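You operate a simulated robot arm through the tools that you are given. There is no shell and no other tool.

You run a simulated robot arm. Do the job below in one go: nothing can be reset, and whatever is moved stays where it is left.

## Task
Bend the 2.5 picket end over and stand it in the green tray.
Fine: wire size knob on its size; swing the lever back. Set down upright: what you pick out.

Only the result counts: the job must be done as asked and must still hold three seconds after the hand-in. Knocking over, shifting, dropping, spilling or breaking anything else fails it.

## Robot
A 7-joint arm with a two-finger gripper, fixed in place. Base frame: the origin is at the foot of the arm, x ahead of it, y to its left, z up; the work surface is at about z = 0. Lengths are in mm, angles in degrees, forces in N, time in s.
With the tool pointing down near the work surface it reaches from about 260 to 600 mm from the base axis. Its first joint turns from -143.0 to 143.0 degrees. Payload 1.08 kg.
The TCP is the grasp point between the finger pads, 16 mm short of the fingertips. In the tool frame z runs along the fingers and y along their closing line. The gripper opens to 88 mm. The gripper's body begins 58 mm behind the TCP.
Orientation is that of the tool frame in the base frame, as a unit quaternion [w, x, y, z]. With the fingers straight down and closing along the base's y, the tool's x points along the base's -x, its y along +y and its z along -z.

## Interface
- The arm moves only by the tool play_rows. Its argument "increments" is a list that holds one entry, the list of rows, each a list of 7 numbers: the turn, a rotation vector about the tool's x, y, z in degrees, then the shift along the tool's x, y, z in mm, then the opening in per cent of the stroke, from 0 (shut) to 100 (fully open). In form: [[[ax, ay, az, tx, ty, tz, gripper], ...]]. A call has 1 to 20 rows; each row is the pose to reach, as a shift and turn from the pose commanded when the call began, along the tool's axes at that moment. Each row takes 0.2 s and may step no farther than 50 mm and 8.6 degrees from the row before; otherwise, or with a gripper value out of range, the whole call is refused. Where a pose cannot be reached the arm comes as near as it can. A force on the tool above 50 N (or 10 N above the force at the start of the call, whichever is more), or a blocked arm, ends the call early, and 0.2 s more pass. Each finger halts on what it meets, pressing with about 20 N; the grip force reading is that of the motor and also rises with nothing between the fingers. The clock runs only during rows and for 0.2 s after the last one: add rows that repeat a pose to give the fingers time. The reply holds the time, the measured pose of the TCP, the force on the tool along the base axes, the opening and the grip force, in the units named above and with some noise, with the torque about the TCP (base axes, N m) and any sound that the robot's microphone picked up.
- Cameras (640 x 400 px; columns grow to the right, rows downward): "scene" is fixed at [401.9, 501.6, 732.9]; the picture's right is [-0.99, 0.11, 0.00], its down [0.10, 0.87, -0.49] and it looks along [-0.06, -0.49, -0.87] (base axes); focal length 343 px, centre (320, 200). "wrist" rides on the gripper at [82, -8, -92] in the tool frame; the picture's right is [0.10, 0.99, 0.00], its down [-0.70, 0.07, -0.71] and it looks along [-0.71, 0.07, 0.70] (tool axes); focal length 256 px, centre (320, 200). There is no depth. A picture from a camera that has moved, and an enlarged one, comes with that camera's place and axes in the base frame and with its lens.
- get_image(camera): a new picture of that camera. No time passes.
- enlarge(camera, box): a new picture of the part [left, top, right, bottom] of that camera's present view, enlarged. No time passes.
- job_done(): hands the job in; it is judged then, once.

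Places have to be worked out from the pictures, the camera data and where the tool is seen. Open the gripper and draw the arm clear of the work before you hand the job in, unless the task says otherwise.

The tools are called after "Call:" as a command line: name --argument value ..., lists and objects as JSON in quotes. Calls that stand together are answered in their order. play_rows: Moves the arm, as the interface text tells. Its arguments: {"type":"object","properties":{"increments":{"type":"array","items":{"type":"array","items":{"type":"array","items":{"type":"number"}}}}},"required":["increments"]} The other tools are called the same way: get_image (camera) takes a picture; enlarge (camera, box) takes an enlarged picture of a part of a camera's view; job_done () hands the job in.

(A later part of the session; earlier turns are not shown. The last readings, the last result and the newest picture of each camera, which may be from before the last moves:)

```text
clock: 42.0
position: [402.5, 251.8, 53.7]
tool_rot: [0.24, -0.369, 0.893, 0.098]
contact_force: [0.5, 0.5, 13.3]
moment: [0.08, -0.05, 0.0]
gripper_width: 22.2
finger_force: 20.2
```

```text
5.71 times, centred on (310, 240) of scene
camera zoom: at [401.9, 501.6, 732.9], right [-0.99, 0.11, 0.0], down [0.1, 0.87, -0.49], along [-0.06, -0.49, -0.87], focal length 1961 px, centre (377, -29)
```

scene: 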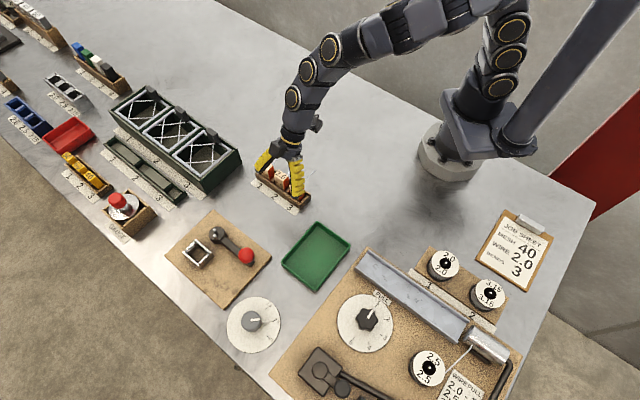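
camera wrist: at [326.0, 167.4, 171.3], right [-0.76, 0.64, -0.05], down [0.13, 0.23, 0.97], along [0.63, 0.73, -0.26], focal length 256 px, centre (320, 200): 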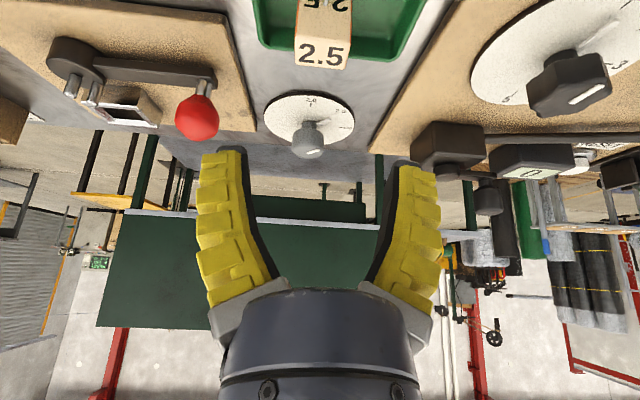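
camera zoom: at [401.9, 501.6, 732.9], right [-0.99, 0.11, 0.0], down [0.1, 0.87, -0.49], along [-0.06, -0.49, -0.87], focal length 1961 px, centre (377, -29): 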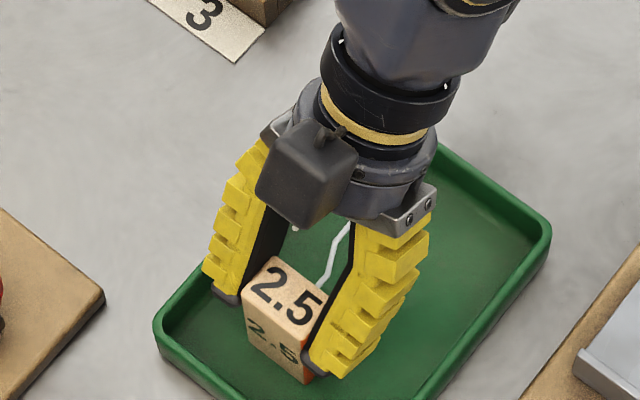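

Gripped across the sides at 20 N. I'll lift it and check that it stays upright.

Call:
play_rows --increments '[[[0, 0, 0, -2, 0, -3.5, 12], [0, 0, 0, -7.5, 0, -13, 12], [0, 0, 0, -15, 0, -26, 12], [0, 0, 0, -25, 0, -43.3, 12], [0, 0, 0, -35, 0, -60.6, 12], [0, 0, 0, -40, 0, -69.3, 12], [0, 0, 0, -40, 0, -69.3, 12]]]'

Call:
enlarge --camera "wrist" --box '[200, 60, 450, 220]'

Call:
enlarge --camera "scene" --box '[270, 180, 350, 275]'

```text
clock: 43.6
position: [400.6, 251.7, 132.7]
tool_rot: [0.239, -0.368, 0.893, 0.098]
contact_force: [-0.3, 0.0, 0.0]
moment: [-0.01, -0.02, -0.01]
gripper_width: 21.0
finger_force: 20.1
```

```text
2.50 times, centred on (325, 140) of wrist
camera zoom: at [324.8, 163.9, 171.3], right [-0.76, 0.64, -0.05], down [0.13, 0.23, 0.96], along [0.63, 0.73, -0.26], focal length 640 px, centre (308, 350)
```

zoom: 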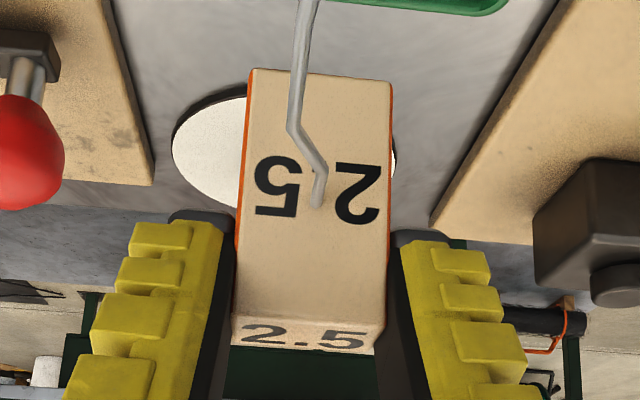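

```text
4.21 times, centred on (310, 228) of scene
camera zoom: at [401.9, 501.6, 732.9], right [-0.99, 0.11, 0.0], down [0.1, 0.87, -0.49], along [-0.06, -0.49, -0.87], focal length 1445 px, centre (362, 84)
```

zoom: 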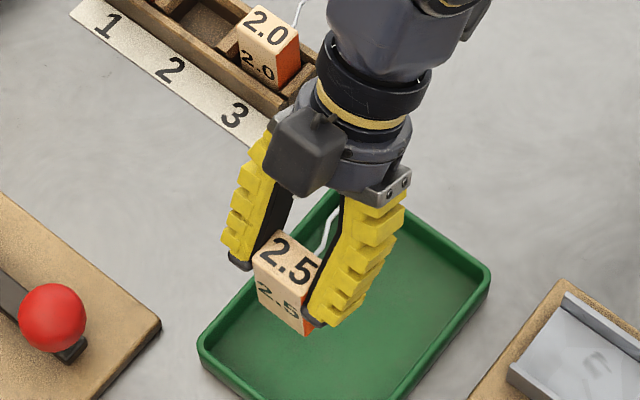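

The block is held exactly as before. By the image its bottom is about 48 mm below the TCP and its centre about 2 mm toward +u. I'll carry it high over the lever knob to a point above the nest.

Call:
play_rows --increments '[[[0, 0, 0, -12.5, 0, -21.7, 12], [0, 0, 0, -28.9, -27.8, -12.2, 12], [0, 0, 0, -45.3, -55.6, -2.8, 12], [0, 0, 0, -61.7, -83.4, 6.7, 12], [0, 0, 0, -78.1, -111.1, 16.2, 12], [0, 0, 0, -94.5, -138.9, 25.7, 12], [0, 0, 0, -110.9, -166.7, 35.1, 12], [0, 0, 0, -127.3, -194.5, 44.6, 12], [0, 0, 0, -116.5, -194.5, 63.2, 12], [0, 0, 0, -105.8, -194.5, 81.8, 12], [0, 0, 0, -105.8, -194.5, 81.8, 12]]]'

Call:
get_image --camera "wrist"

Call:
enlarge --camera "scene" --box '[170, 190, 280, 290]'

```text
clock: 46.0
position: [630.8, 206.1, 114.8]
tool_rot: [0.238, -0.369, 0.893, 0.099]
contact_force: [0.5, 0.9, 0.2]
moment: [-0.01, 0.0, 0.03]
gripper_width: 21.2
finger_force: 20.0
```

```text
taken
camera wrist: at [555.6, 118.9, 153.5], right [-0.76, 0.64, -0.05], down [0.13, 0.23, 0.96], along [0.63, 0.73, -0.26], focal length 256 px, centre (320, 200)
```

wrist: 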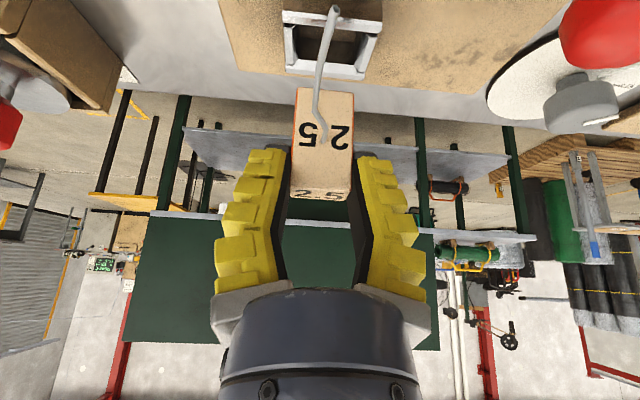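

```text
4.00 times, centred on (225, 240) of scene
camera zoom: at [401.9, 501.6, 732.9], right [-0.99, 0.11, 0.0], down [0.1, 0.87, -0.49], along [-0.06, -0.49, -0.87], focal length 1373 px, centre (700, 40)
```

zoom: 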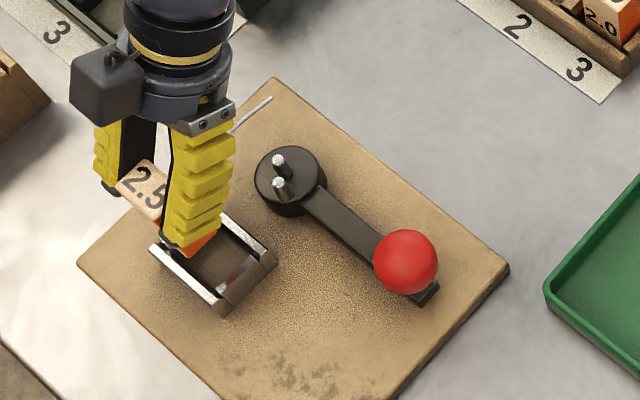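

Both the nest and the block are in view. I'll zoom to measure the offset before lowering.

Call:
enlarge --camera "wrist" --box '[260, 0, 400, 90]'

Call:
enlarge --camera "wrist" --box '[260, 80, 400, 210]'

Call:
enlarge --camera "scene" --box '[185, 220, 245, 270]'

```text
4.44 times, centred on (330, 45) of wrist
camera zoom: at [555.6, 118.9, 153.5], right [-0.76, 0.64, -0.05], down [0.13, 0.23, 0.96], along [0.63, 0.73, -0.26], focal length 1138 px, centre (276, 889)
```

zoom: 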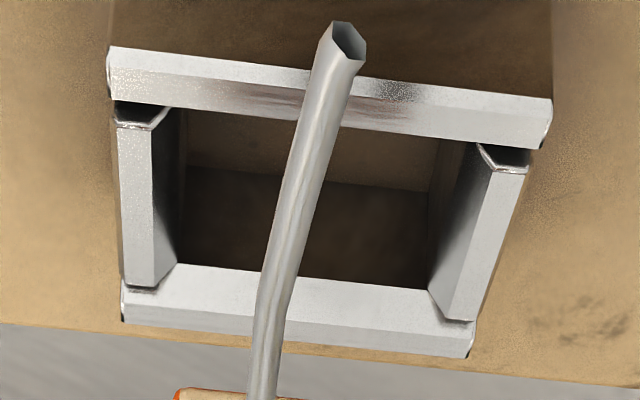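

```text
3.08 times, centred on (330, 145) of wrist
camera zoom: at [555.6, 118.9, 153.5], right [-0.76, 0.64, -0.05], down [0.13, 0.23, 0.96], along [0.63, 0.73, -0.26], focal length 788 px, centre (289, 369)
```

zoom: 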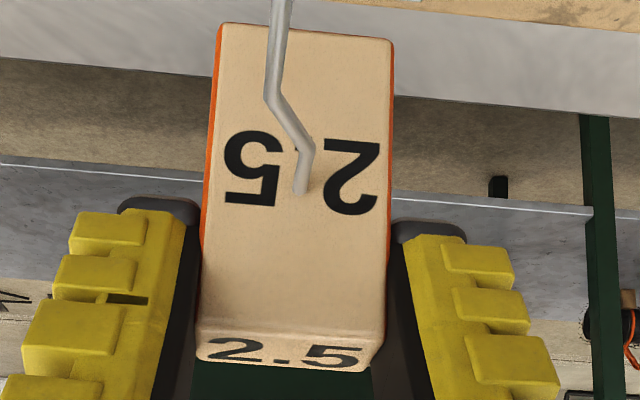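

```text
8.00 times, centred on (215, 245) of scene
camera zoom: at [401.9, 501.6, 732.9], right [-0.99, 0.11, 0.0], down [0.1, 0.87, -0.49], along [-0.06, -0.49, -0.87], focal length 2745 px, centre (1160, -160)
```

zoom: 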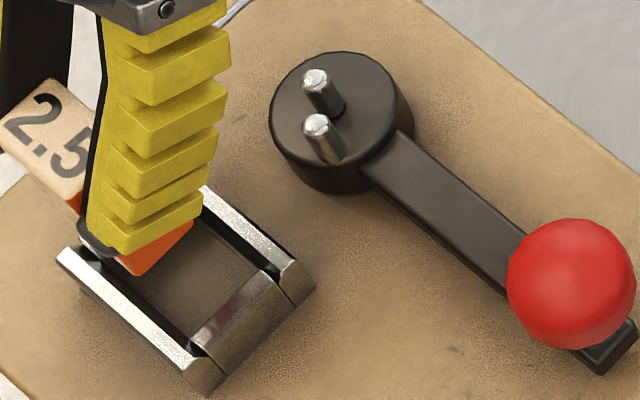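

The nest centre is about 1 mm off in both u and v from the block. I'll correct that and lower to z ≈ 90, with the block bottom still above the rim and the wire above the pins, and look again.

Call:
play_rows --increments '[[[0, 0, 0, 5.8, 0.8, 11.1, 12], [0, 0, 0, 11.6, 0.8, 22.2, 12], [0, 0, 0, 11.6, 0.8, 22.2, 12]]]'

Call:
enlarge --camera "wrist" --box '[240, 0, 420, 110]'

Call:
enlarge --camera "scene" --box '[175, 215, 245, 270]'

```text
clock: 46.8
position: [632.0, 207.1, 90.4]
tool_rot: [0.24, -0.368, 0.893, 0.099]
contact_force: [-1.1, -0.4, -1.3]
moment: [-0.02, 0.0, 0.01]
gripper_width: 21.0
finger_force: 19.8
```

```text
3.56 times, centred on (330, 55) of wrist
camera zoom: at [556.6, 120.5, 128.2], right [-0.76, 0.64, -0.05], down [0.13, 0.23, 0.96], along [0.63, 0.73, -0.26], focal length 910 px, centre (284, 716)
```

zoom: 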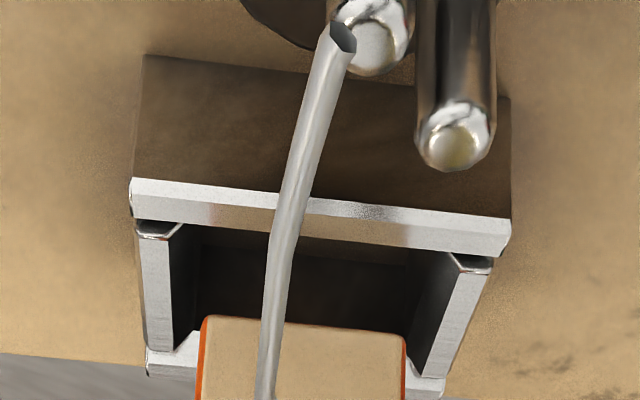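

```text
7.27 times, centred on (210, 242) of scene
camera zoom: at [401.9, 501.6, 732.9], right [-0.99, 0.11, 0.0], down [0.1, 0.87, -0.49], along [-0.06, -0.49, -0.87], focal length 2496 px, centre (1120, -109)
```

zoom: 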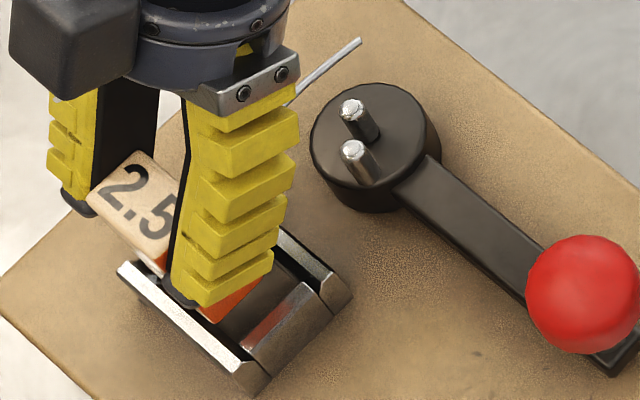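

The block and nest agree to within 1 mm and in yaw, and the wire clears the pivot pin on its side. I'll lower into the nest in stages, watching the force.

Call:
play_rows --increments '[[[0, 0, 0, 4, 0.3, 6.9, 12], [0, 0, 0, 8, 0.3, 13.9, 12], [0, 0, 0, 10, 0.3, 17.3, 12], [0, 0, 0, 10, 0.3, 17.3, 12]]]'

Call:
enlarge --camera "wrist" --box '[240, 0, 420, 150]'

Call:
enlarge --camera "scene" --box '[175, 215, 245, 270]'

```text
clock: 47.8
position: [632.5, 206.7, 68.8]
tool_rot: [0.238, -0.368, 0.893, 0.099]
contact_force: [-4.8, -4.7, 0.7]
moment: [-0.15, 0.21, 0.05]
gripper_width: 21.5
finger_force: 19.9
```

```text
2.67 times, centred on (330, 75) of wrist
camera zoom: at [556.2, 120.1, 107.6], right [-0.76, 0.64, -0.05], down [0.13, 0.23, 0.96], along [0.63, 0.73, -0.26], focal length 683 px, centre (293, 533)
```

zoom: 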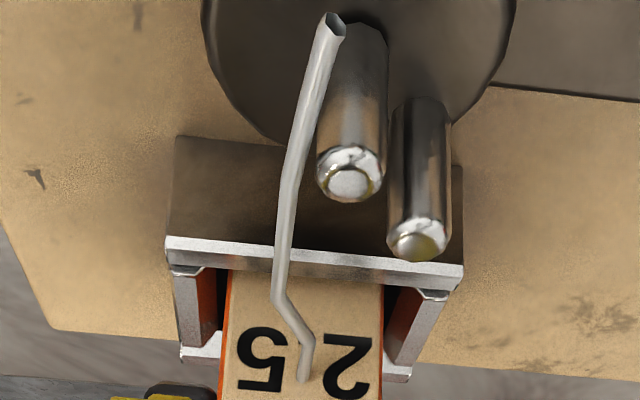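

```text
7.27 times, centred on (210, 242) of scene
camera zoom: at [401.9, 501.6, 732.9], right [-0.99, 0.11, 0.0], down [0.1, 0.87, -0.49], along [-0.06, -0.49, -0.87], focal length 2496 px, centre (1120, -109)
```

zoom: 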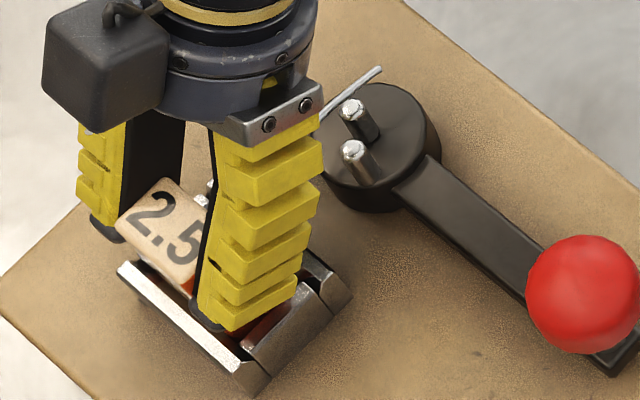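

The block has entered the nest, and a 6.7 N push toward −u shows it is slightly too far outward. I'll shift 1.5 mm back and continue down.

Call:
play_rows --increments '[[[0, 0, 0, 1.5, 0.3, -0.8, 12], [0, 0, 0, 3.3, 0.3, 2.7, 12], [0, 0, 0, 5.3, 0.3, 6.2, 12], [0, 0, 0, 5.3, 0.3, 6.2, 12]]]'

Call:
enlarge --camera "wrist" --box '[240, 0, 420, 150]'

Call:
enlarge --camera "scene" --box '[175, 215, 245, 270]'

```text
clock: 48.8
position: [631.5, 206.5, 62.1]
tool_rot: [0.24, -0.369, 0.893, 0.099]
contact_force: [0.5, 0.0, 1.1]
moment: [0.01, -0.02, -0.01]
gripper_width: 21.1
finger_force: 19.9
```

```text
2.67 times, centred on (330, 75) of wrist
camera zoom: at [555.5, 119.8, 100.4], right [-0.76, 0.64, -0.05], down [0.13, 0.23, 0.97], along [0.63, 0.73, -0.26], focal length 683 px, centre (293, 533)
```

zoom: 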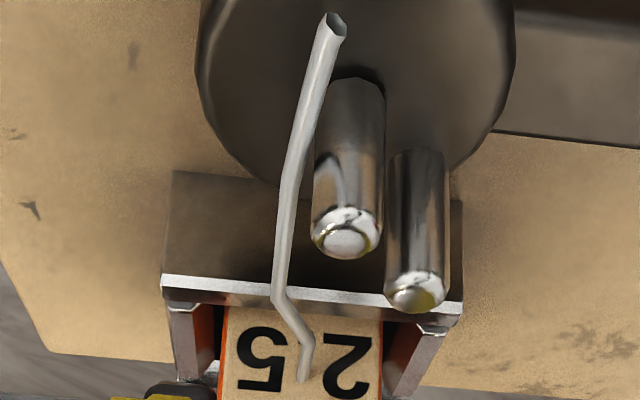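

```text
7.27 times, centred on (210, 242) of scene
camera zoom: at [401.9, 501.6, 732.9], right [-0.99, 0.11, 0.0], down [0.1, 0.87, -0.49], along [-0.06, -0.49, -0.87], focal length 2496 px, centre (1120, -109)
```

zoom: 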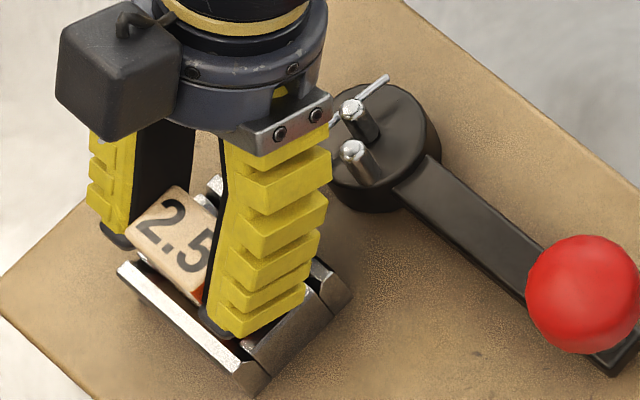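

Free of side load at z = 62. I'll continue down to the nest floor in small steps.

Call:
play_rows --increments '[[[0, 0, 0, 1, 0, 1.7, 12], [0, 0, 0, 2, 0, 3.5, 12], [0, 0, 0, 2, 0, 3.5, 12]]]'

```text
clock: 49.6
position: [632.9, 208.5, 59.9]
tool_rot: [0.242, -0.369, 0.892, 0.099]
contact_force: [1.3, 2.6, 12.9]
moment: [0.14, -0.13, 0.02]
gripper_width: 22.3
finger_force: 19.9
```

A force of 12.9 N upward, the same as when it stood on the tray floor. I'll look to confirm that it's seated on the nest floor.

Call:
enlarge --camera "wrist" --box '[220, 0, 440, 200]'

Call:
enlarge --camera "scene" --box '[175, 215, 245, 270]'

```text
2.00 times, centred on (330, 100) of wrist
camera zoom: at [556.4, 120.3, 97.3], right [-0.76, 0.64, -0.05], down [0.12, 0.23, 0.97], along [0.63, 0.73, -0.25], focal length 512 px, centre (300, 400)
```

zoom: 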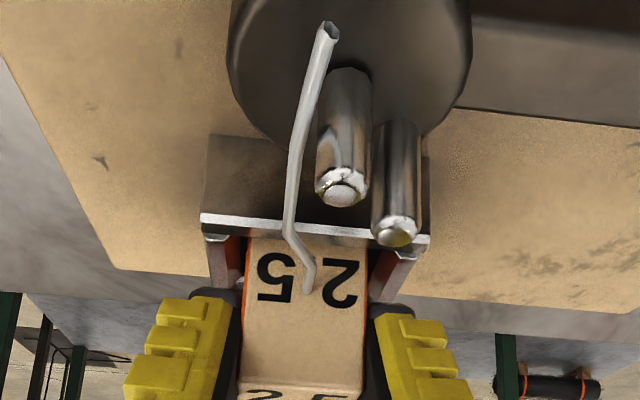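

```text
7.27 times, centred on (210, 242) of scene
camera zoom: at [401.9, 501.6, 732.9], right [-0.99, 0.11, 0.0], down [0.1, 0.87, -0.49], along [-0.06, -0.49, -0.87], focal length 2496 px, centre (1120, -109)
```

zoom: 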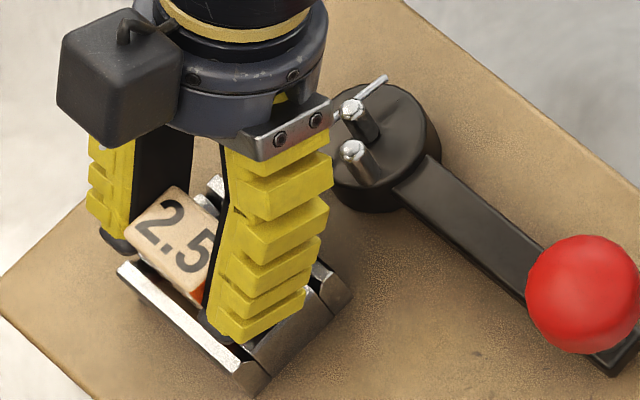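

It's seated, with the wire beside the pivot pin over the disc. I'll release and lift clear.

Call:
play_rows --increments '[[[0, 0, 0, -0.5, 0, -0.9, 20], [0, 0, 0, -0.5, 0, -0.9, 35], [0, 0, 0, -0.5, 0, -0.9, 50], [0, 0, 0, -0.5, 0, -0.9, 50], [0, 0, 0, -15, 0, -26, 50], [0, 0, 0, -30, 0, -52, 50], [0, 0, 0, -45, 0, -78, 50], [0, 0, 0, -45, 0, -78, 50]]]'

Call:
get_image --camera "wrist"

Call:
enlarge --camera "scene" --box '[175, 215, 265, 285]'

```text
clock: 51.4
position: [629.9, 207.4, 148.7]
tool_rot: [0.239, -0.368, 0.893, 0.1]
contact_force: [0.1, -0.2, 0.3]
moment: [-0.02, 0.0, -0.01]
gripper_width: 48.4
finger_force: 3.2
```

```text
taken
camera wrist: at [554.4, 120.2, 186.4], right [-0.76, 0.64, -0.05], down [0.13, 0.23, 0.96], along [0.63, 0.73, -0.26], focal length 256 px, centre (320, 200)
```

wrist: 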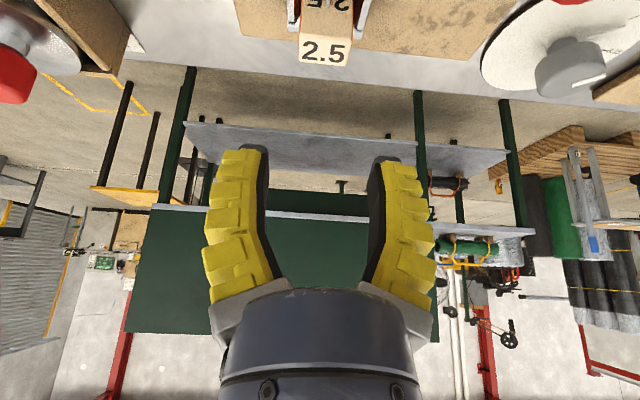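

```text
5.71 times, centred on (220, 250) of scene
camera zoom: at [401.9, 501.6, 732.9], right [-0.99, 0.11, 0.0], down [0.1, 0.87, -0.49], along [-0.06, -0.49, -0.87], focal length 1961 px, centre (891, -86)
```

zoom: 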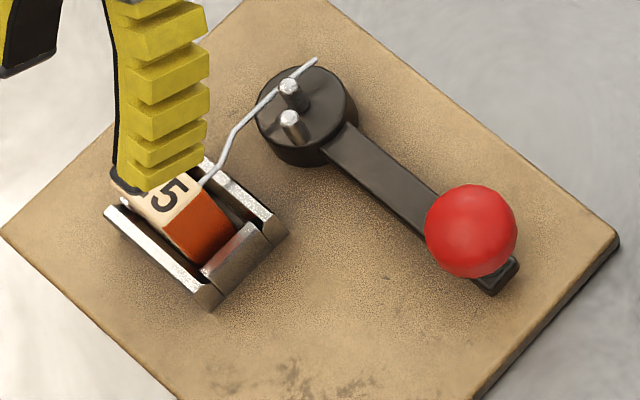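

The picket is seated, with its wire lying past the pins. Now the lever: I'll move above the red knob, un-tilt, and turn so the fingers close along the direction the knob moves.

Call:
play_rows --increments '[[[0, 7.5, 0, 11.2, 25.2, -6.5, 60], [0, 15, 0, 22.5, 50.4, -13, 70], [0, 22.5, 0, 33.7, 75.6, -19.4, 75], [0, 30, 0, 44.9, 100.8, -25.9, 75], [0, 30, 0, 44.9, 100.8, -25.9, 75]]]'

Call:
play_rows --increments '[[[0, 0, 8.2, 0, 0, 0, 75], [0, 0, 16.4, 0, 0, 0, 75], [0, 0, 24.6, 0, 0, 0, 75], [0, 0, 32.8, 0, 0, 0, 75], [0, 0, 41, 0, 0, 0, 75], [0, 0, 49.2, 0, 0, 0, 75], [0, 0, 57.4, 0, 0, 0, 75], [0, 0, 65.6, 0, 0, 0, 75], [0, 0, 73.8, 0, 0, 0, 75], [0, 0, 82, 0, 0, 0, 75], [0, 0, 90, 0, 0, 0, 75], [0, 0, 90, 0, 0, 0, 75]]]'

Call:
get_image --camera "wrist"

Call:
get_image --camera "scene"

```text
clock: 52.6
position: [522.8, 243.1, 149.5]
tool_rot: [-0.002, -0.381, 0.925, -0.001]
contact_force: [-0.3, -0.5, 0.3]
moment: [0.01, 0.02, 0.01]
gripper_width: 69.4
finger_force: 2.3
```

```text
clock: 55.2
position: [524.0, 242.6, 147.3]
tool_rot: [-0.001, 0.385, 0.923, 0.0]
contact_force: [0.0, 0.4, -0.6]
moment: [0.0, 0.03, -0.02]
gripper_width: 69.5
finger_force: 2.0
```

```text
taken
camera wrist: at [460.9, 295.4, 239.2], right [0.63, 0.77, 0.0], down [0.55, -0.45, 0.71], along [0.55, -0.45, -0.71], focal length 256 px, centre (320, 200)
```

wrist: 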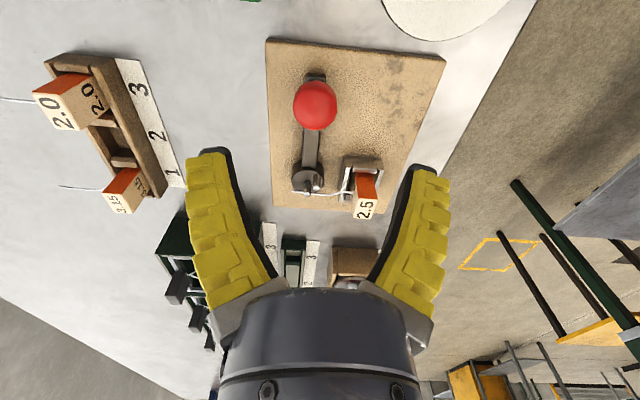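

```text
taken
```

scene: 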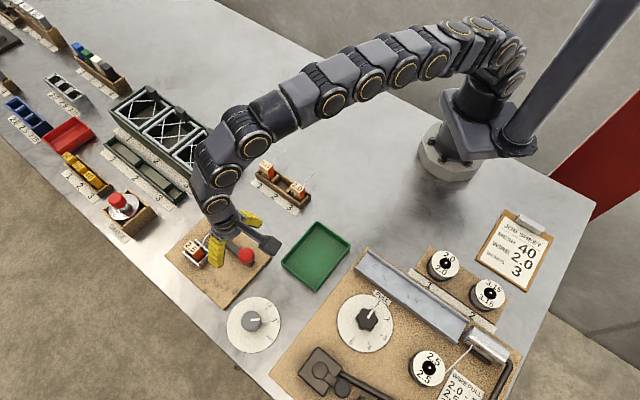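

I'll zoom in on the knob, the lever and the seated picket from here.

Call:
enlarge --camera "wrist" --box '[250, 60, 420, 225]'

Call:
enlarge --camera "wrist" --box '[280, 150, 390, 220]'

```text
2.42 times, centred on (335, 142) of wrist
camera zoom: at [460.9, 295.4, 239.2], right [0.63, 0.77, 0.0], down [0.55, -0.45, 0.71], along [0.55, -0.45, -0.71], focal length 621 px, centre (284, 339)
```

zoom: 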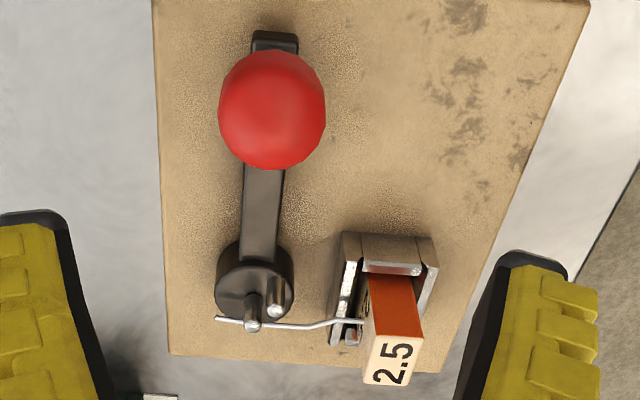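

```text
5.71 times, centred on (335, 185) of wrist
camera zoom: at [460.9, 295.4, 239.2], right [0.63, 0.77, 0.0], down [0.55, -0.45, 0.71], along [0.55, -0.45, -0.71], focal length 1463 px, centre (234, 286)
```

zoom: 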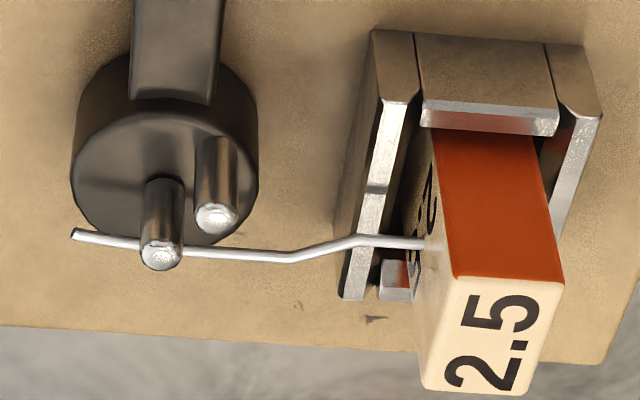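

The knob centre is within 3 mm of the tool axis. I'll lower around it and close on it.

Call:
play_rows --increments '[[[0, 0, 0, 0.3, -2.8, 28, 75], [0, 0, 0, 0.3, -2.8, 56, 75], [0, 0, 0, 0.3, -2.8, 82, 75], [0, 0, 0, 0.3, -2.8, 82, 75]]]'

Call:
get_image --camera "wrist"

Call:
enlarge --camera "scene" --box '[185, 215, 285, 285]'

```text
clock: 56.2
position: [521.4, 240.3, 65.2]
tool_rot: [0.0, 0.385, 0.923, 0.0]
contact_force: [-0.1, 0.0, -0.8]
moment: [-0.05, -0.02, 0.0]
gripper_width: 69.6
finger_force: 2.8
```

```text
taken
camera wrist: at [459.5, 292.6, 156.6], right [0.63, 0.77, 0.0], down [0.55, -0.45, 0.71], along [0.55, -0.45, -0.71], focal length 256 px, centre (320, 200)
```

wrist: 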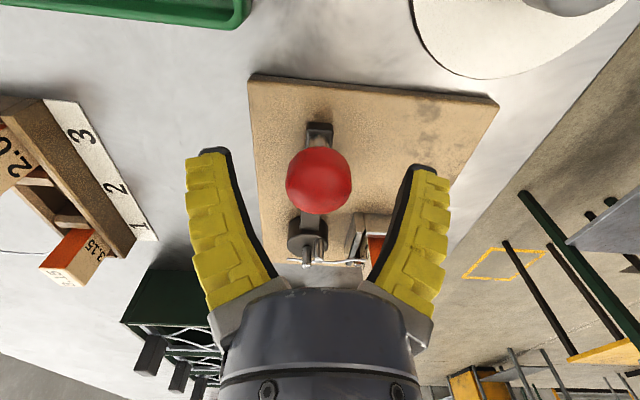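

```text
5.71 times, centred on (235, 250) of scene
camera zoom: at [401.9, 501.6, 732.9], right [-0.99, 0.11, 0.0], down [0.1, 0.87, -0.49], along [-0.06, -0.49, -0.87], focal length 1961 px, centre (806, -86)
```

zoom: 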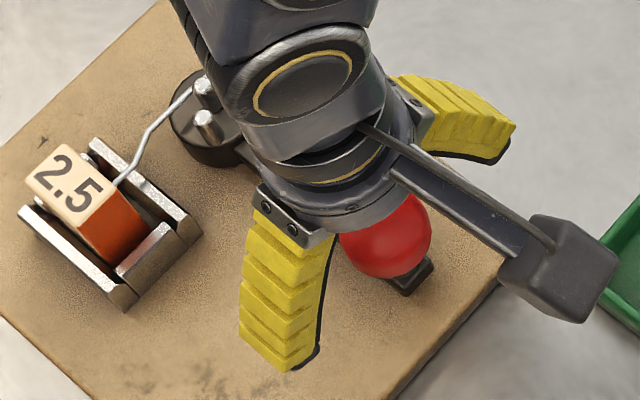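

The knob sits right at the grasp point. Closing on it.

Call:
play_rows --increments '[[[0, 0, 0, 0, 0, 0, 55], [0, 0, 0, 0, 0, 0, 35], [0, 0, 0, 0, 0, 0, 20], [0, 0, 0, 0, 0, 0, 20], [0, 0, 0, 0, 0, 0, 20]]]'

Call:
get_image --camera "wrist"

```text
clock: 57.4
position: [521.9, 240.0, 64.3]
tool_rot: [-0.001, 0.385, 0.923, -0.002]
contact_force: [-10.6, -4.5, 12.5]
moment: [-0.03, 0.16, 0.01]
gripper_width: 25.8
finger_force: 22.0
```

```text
taken
camera wrist: at [459.3, 292.5, 156.9], right [0.63, 0.77, 0.0], down [0.55, -0.45, 0.71], along [0.55, -0.45, -0.71], focal length 256 px, centre (320, 200)
```

wrist: 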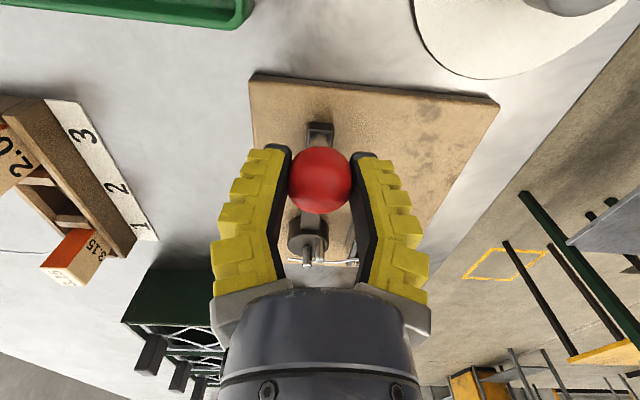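

Gripped at 22 N. I'll test a small swing of 12° counter-clockwise, which moves the knob toward −u, and check the reaction.

Call:
play_rows --increments '[[[0, 0, -4, -0.25, -7.05, 0, 20], [0, 0, -8, -0.98, -14.06, 0, 20], [0, 0, -12, -2.21, -21.0, 0, 20], [0, 0, -12, -2.21, -21.0, 0, 20]]]'

Call:
enlarge --camera "scene" --box '[185, 205, 285, 285]'

Call:
get_image --camera "wrist"

```text
clock: 58.4
position: [509.2, 225.0, 66.1]
tool_rot: [0.001, 0.286, 0.958, 0.001]
contact_force: [2.2, 1.9, 3.5]
moment: [0.08, 0.02, 0.16]
gripper_width: 23.0
finger_force: 22.4
```

```text
5.00 times, centred on (235, 245) of scene
camera zoom: at [401.9, 501.6, 732.9], right [-0.99, 0.11, 0.0], down [0.1, 0.87, -0.49], along [-0.06, -0.49, -0.87], focal length 1716 px, centre (745, -25)
```

zoom: 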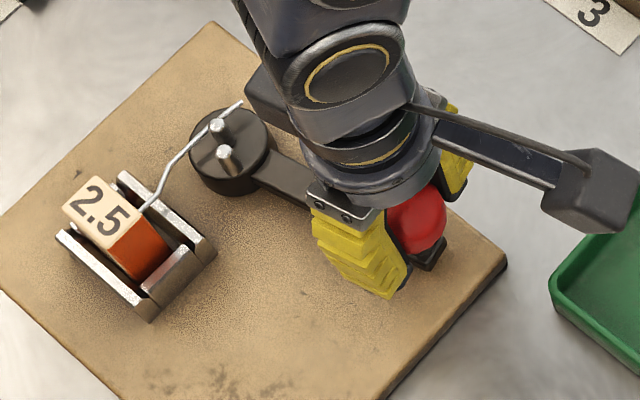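

```text
taken
camera wrist: at [436.8, 262.5, 157.0], right [0.46, 0.89, 0.0], down [0.63, -0.32, 0.71], along [0.63, -0.32, -0.7], focal length 256 px, centre (320, 200)
```

wrist: 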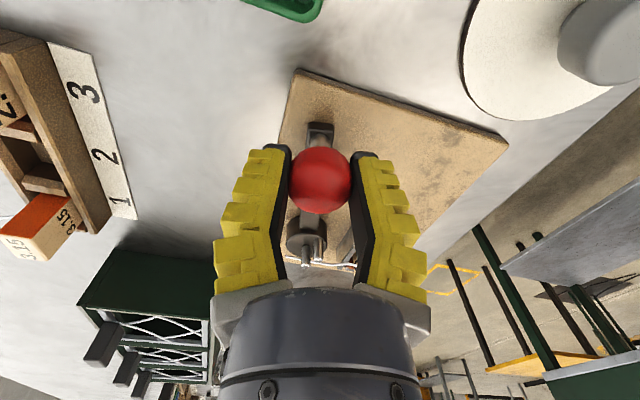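

The lever follows easily. I'll continue the swing along the arc to about 60°.

Call:
play_rows --increments '[[[0, 0, -8, -0.98, -14.06, 0, 20], [0, 0, -16, -3.91, -27.84, 0, 20], [0, 0, -24, -8.73, -41.08, 0, 20], [0, 0, -32, -15.35, -53.52, 0, 20], [0, 0, -40, -23.63, -64.92, 0, 20], [0, 0, -48, -33.42, -75.06, 0, 20], [0, 0, -48, -33.42, -75.06, 0, 20]]]'

Call:
enlarge --camera "scene" --box '[185, 185, 305, 285]'

Call:
get_image --camera "wrist"

```text
clock: 60.0
position: [496.2, 141.9, 65.9]
tool_rot: [0.001, -0.13, 0.991, 0.0]
contact_force: [5.8, 7.2, -5.1]
moment: [0.08, -0.27, 0.09]
gripper_width: 20.8
finger_force: 22.6
```

```text
4.00 times, centred on (245, 235) of scene
camera zoom: at [401.9, 501.6, 732.9], right [-0.99, 0.11, 0.0], down [0.1, 0.87, -0.49], along [-0.06, -0.49, -0.87], focal length 1373 px, centre (620, 60)
```

zoom: 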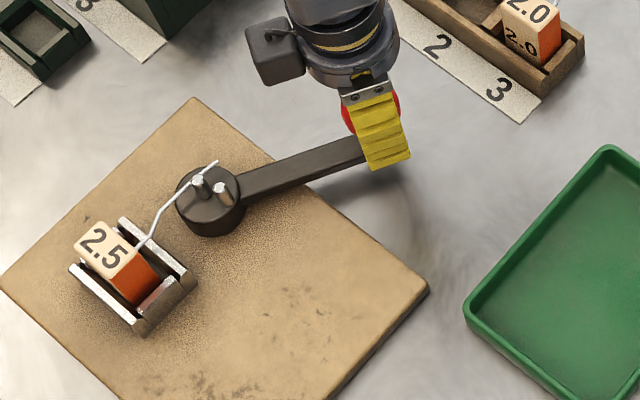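

```text
taken
camera wrist: at [419.5, 113.3, 157.4], right [-0.36, 0.93, 0.0], down [0.66, 0.25, 0.71], along [0.66, 0.25, -0.7], focal length 256 px, centre (320, 200)
```

wrist: 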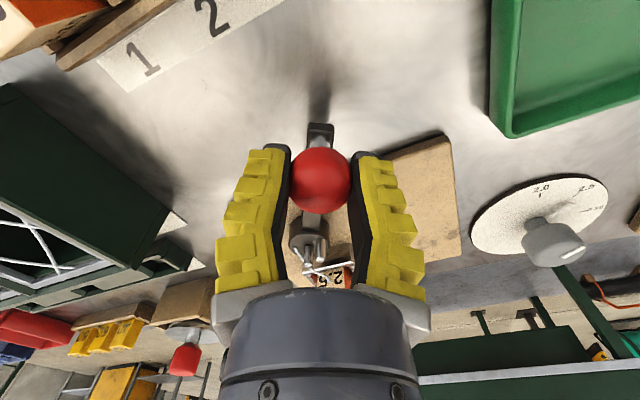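

The swing is at about 60° with some resistance. I'll zoom in on the pins and wire.

Call:
enlarge --camera "scene" --box '[205, 215, 260, 250]'

Call:
enlarge --camera "wrist" --box '[280, 200, 370, 295]'

```text
11.43 times, centred on (232, 232) of scene
camera zoom: at [401.9, 501.6, 732.9], right [-0.99, 0.11, 0.0], down [0.1, 0.87, -0.49], along [-0.06, -0.49, -0.87], focal length 3922 px, centre (1320, -171)
```

zoom: 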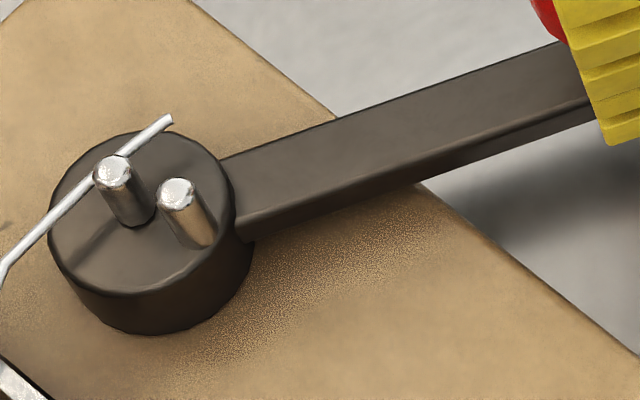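

```text
4.21 times, centred on (325, 248) of wrist
camera zoom: at [419.5, 113.3, 157.4], right [-0.36, 0.93, 0.0], down [0.66, 0.25, 0.71], along [0.66, 0.25, -0.7], focal length 1078 px, centre (299, 0)
```

zoom: 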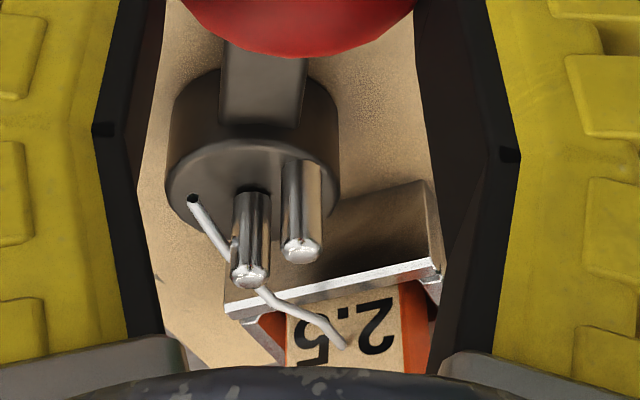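

Pin 2 turns with the lever and the picket stays put. I'll continue the swing toward about 108°.

Call:
play_rows --increments '[[[0, 0, -8, -0.98, -14.06, 0, 20], [0, 0, -16, -3.91, -27.84, 0, 20], [0, 0, -24, -8.73, -41.08, 0, 20], [0, 0, -32, -15.35, -53.52, 0, 20], [0, 0, -40, -23.63, -64.92, 0, 20], [0, 0, -48, -33.42, -75.06, 0, 20], [0, 0, -48, -33.42, -75.06, 0, 20]]]'

Call:
enlarge --camera "scene" --box '[185, 175, 285, 275]'

Call:
get_image --camera "wrist"

```text
clock: 61.6
position: [549.3, 78.8, 65.4]
tool_rot: [0.0, -0.522, 0.853, 0.0]
contact_force: [2.8, 2.6, 3.1]
moment: [0.0, -0.02, -0.09]
gripper_width: 22.0
finger_force: 22.2
```

```text
4.00 times, centred on (235, 225) of scene
camera zoom: at [401.9, 501.6, 732.9], right [-0.99, 0.11, 0.0], down [0.1, 0.87, -0.49], along [-0.06, -0.49, -0.87], focal length 1373 px, centre (660, 100)
```

zoom: 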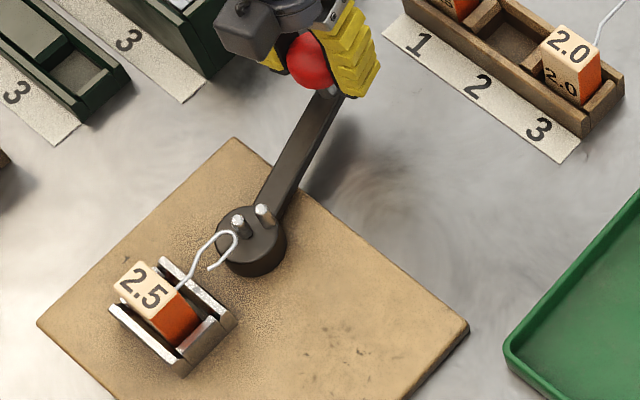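

```text
taken
camera wrist: at [518.7, 2.4, 156.9], right [-0.93, 0.36, 0.0], down [0.25, 0.66, 0.71], along [0.26, 0.66, -0.7], focal length 256 px, centre (320, 200)
```

wrist: 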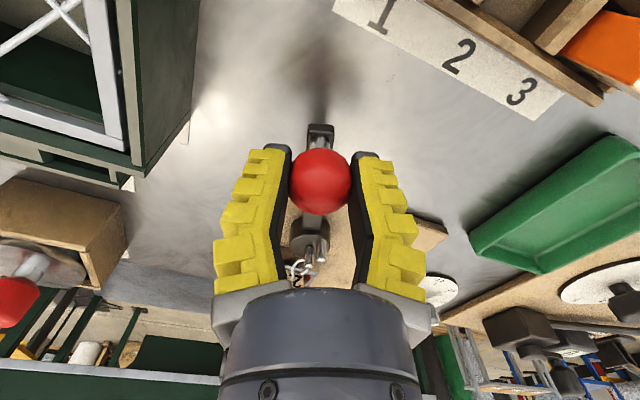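

The wire end has bent over into a hook around the pivot pin. I'll zoom in to see whether the bend is complete.

Call:
enlarge --camera "scene" --box '[210, 215, 255, 250]'

Call:
enlarge --camera "wrist" --box '[270, 200, 370, 295]'

```text
11.43 times, centred on (232, 232) of scene
camera zoom: at [401.9, 501.6, 732.9], right [-0.99, 0.11, 0.0], down [0.1, 0.87, -0.49], along [-0.06, -0.49, -0.87], focal length 3922 px, centre (1320, -171)
```

zoom: 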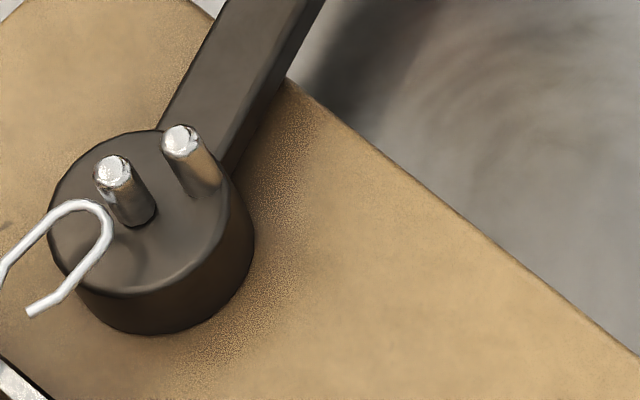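

```text
4.21 times, centred on (320, 248) of wrist
camera zoom: at [518.7, 2.4, 156.9], right [-0.93, 0.36, 0.0], down [0.25, 0.66, 0.71], along [0.26, 0.66, -0.7], focal length 1078 px, centre (320, 0)
```

zoom: 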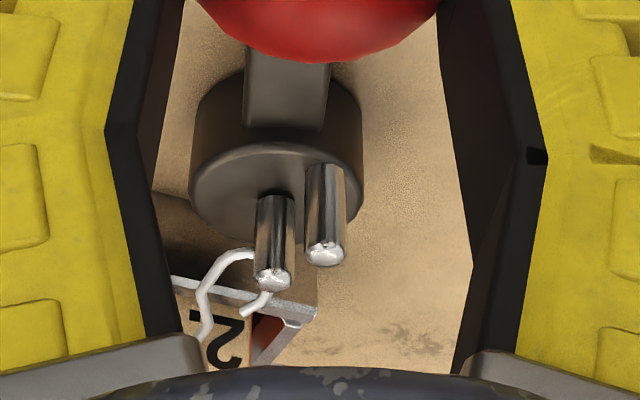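

The end is bent right over into a closed U. I'll swing the lever back now along the same arc, first half.

Call:
play_rows --increments '[[[0, 0, 8, -0.99, 14.1, 0, 20], [0, 0, 16, -3.93, 27.9, 0, 20], [0, 0, 24, -8.77, 41.2, 0, 20], [0, 0, 32, -15.4, 53.7, 0, 20], [0, 0, 40, -23.7, 65.2, 0, 20], [0, 0, 48, -33.5, 75.4, 0, 20], [0, 0, 56, -44.7, 84.1, 0, 20], [0, 0, 56, -44.7, 84.1, 0, 20]]]'

Call:
enlarge --camera "scene" --box '[185, 185, 305, 285]'

```text
clock: 63.4
position: [492.5, 156.0, 65.4]
tool_rot: [0.0, -0.058, 0.998, 0.0]
contact_force: [-0.9, -1.9, 9.7]
moment: [0.0, 0.22, -0.07]
gripper_width: 21.9
finger_force: 22.3
```

```text
4.00 times, centred on (245, 235) of scene
camera zoom: at [401.9, 501.6, 732.9], right [-0.99, 0.11, 0.0], down [0.1, 0.87, -0.49], along [-0.06, -0.49, -0.87], focal length 1373 px, centre (620, 60)
```

zoom: 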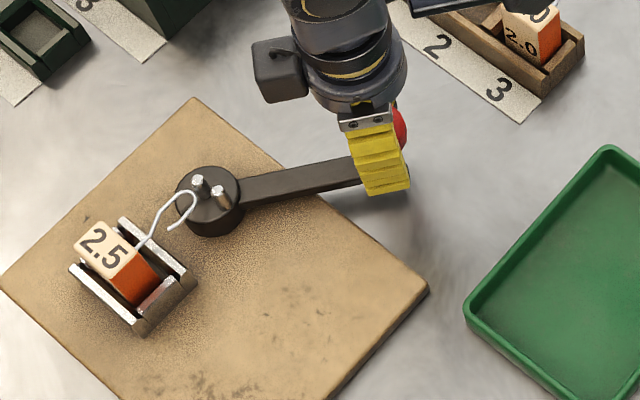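

Following nicely. Second half, back to home.

Call:
play_rows --increments '[[[0, 0, 8, -0.99, 14.1, 0, 20], [0, 0, 16, -3.94, 28.0, 0, 20], [0, 0, 24, -8.78, 41.3, 0, 20], [0, 0, 32, -15.4, 53.8, 0, 20], [0, 0, 40, -23.8, 65.3, 0, 20], [0, 0, 48, -33.6, 75.5, 0, 20], [0, 0, 53.3, -40.9, 81.5, 0, 20], [0, 0, 53.3, -40.9, 81.5, 0, 20]]]'

Call:
enlarge --camera "scene" --box '[185, 205, 285, 285]'

Call:
get_image --camera "wrist"

```text
clock: 65.2
position: [520.6, 240.8, 65.8]
tool_rot: [-0.002, 0.397, 0.918, -0.004]
contact_force: [-17.0, -18.2, 4.5]
moment: [-0.24, 0.23, -0.06]
gripper_width: 22.0
finger_force: 21.9
```

```text
5.00 times, centred on (235, 245) of scene
camera zoom: at [401.9, 501.6, 732.9], right [-0.99, 0.11, 0.0], down [0.1, 0.87, -0.49], along [-0.06, -0.49, -0.87], focal length 1716 px, centre (745, -25)
```

zoom: 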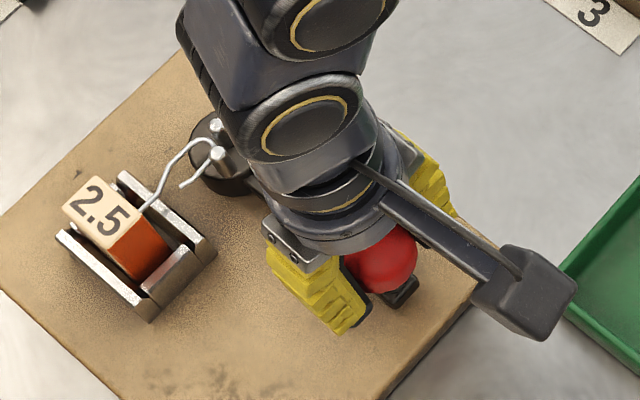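

```text
taken
camera wrist: at [460.8, 295.3, 157.6], right [0.65, 0.76, -0.01], down [0.54, -0.46, 0.71], along [0.53, -0.47, -0.71], focal length 256 px, centre (320, 200)
```

wrist: 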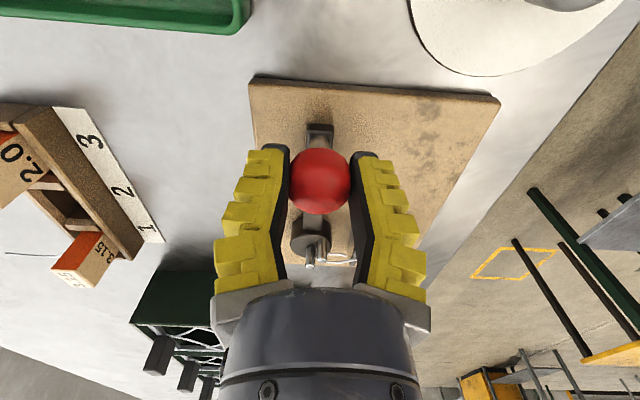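

The 25 N push shows the lever is back against its home stop. I'll relax slightly, open, and lift straight up.

Call:
play_rows --increments '[[[0, 0, 0, 0, -1.2, 0, 30], [0, 0, 0, 0, -1.2, 0, 50], [0, 0, 0, 0, -1.2, 0, 75], [0, 0, 0, 0, -1.2, 0, 75], [0, 0, 0, 0, -1.2, -28, 75], [0, 0, 0, 0, -1.2, -56, 75], [0, 0, 0, 0, -1.2, -85, 75], [0, 0, 0, 0, -1.2, -85, 75]]]'

Call:
get_image --camera "wrist"

Call:
enlarge --camera "scene" --box '[185, 205, 285, 285]'

```text
clock: 67.0
position: [522.0, 243.2, 151.1]
tool_rot: [0.0, 0.394, 0.919, 0.001]
contact_force: [0.2, -0.7, 1.0]
moment: [0.03, 0.0, -0.01]
gripper_width: 69.4
finger_force: 2.7
```

```text
taken
camera wrist: at [460.2, 296.5, 242.4], right [0.65, 0.76, 0.0], down [0.54, -0.46, 0.71], along [0.54, -0.46, -0.71], focal length 256 px, centre (320, 200)
```

wrist: 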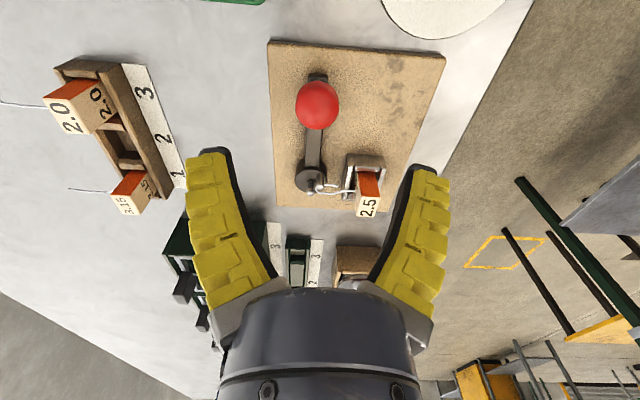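

```text
5.00 times, centred on (235, 245) of scene
camera zoom: at [401.9, 501.6, 732.9], right [-0.99, 0.11, 0.0], down [0.1, 0.87, -0.49], along [-0.06, -0.49, -0.87], focal length 1716 px, centre (745, -25)
```

zoom: 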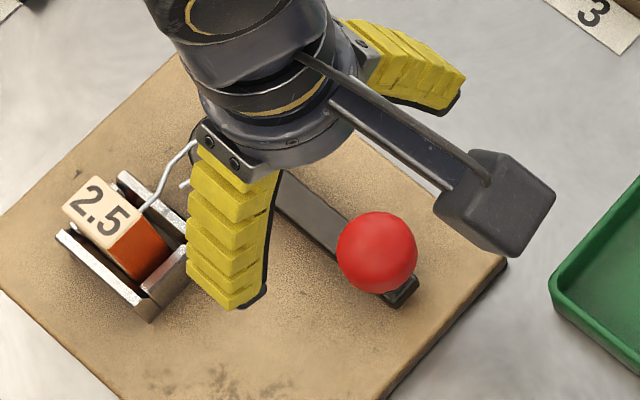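

The lever is home and the hook holds its shape. I'll zoom in to check how the hook sits relative to the pins before taking the picket out.

Call:
enlarge --camera "wrist" --box '[280, 145, 400, 225]'

Call:
enlarge --camera "scene" --box '[190, 222, 245, 262]'

```text
5.00 times, centred on (340, 185) of wrist
camera zoom: at [460.2, 296.5, 242.4], right [0.65, 0.76, 0.0], down [0.54, -0.46, 0.71], along [0.54, -0.46, -0.71], focal length 1280 px, centre (220, 275)
```

zoom: 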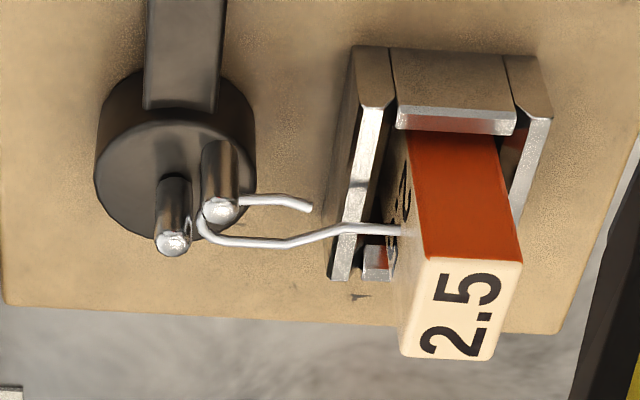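

```text
10.00 times, centred on (218, 242) of scene
camera zoom: at [401.9, 501.6, 732.9], right [-0.99, 0.11, 0.0], down [0.1, 0.87, -0.49], along [-0.06, -0.49, -0.87], focal length 3431 px, centre (1345, -220)
```

zoom: 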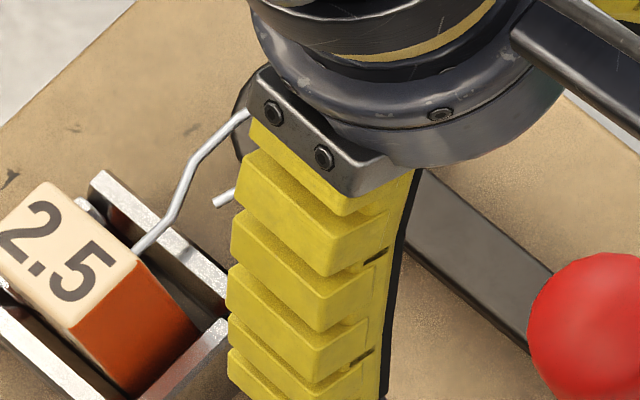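

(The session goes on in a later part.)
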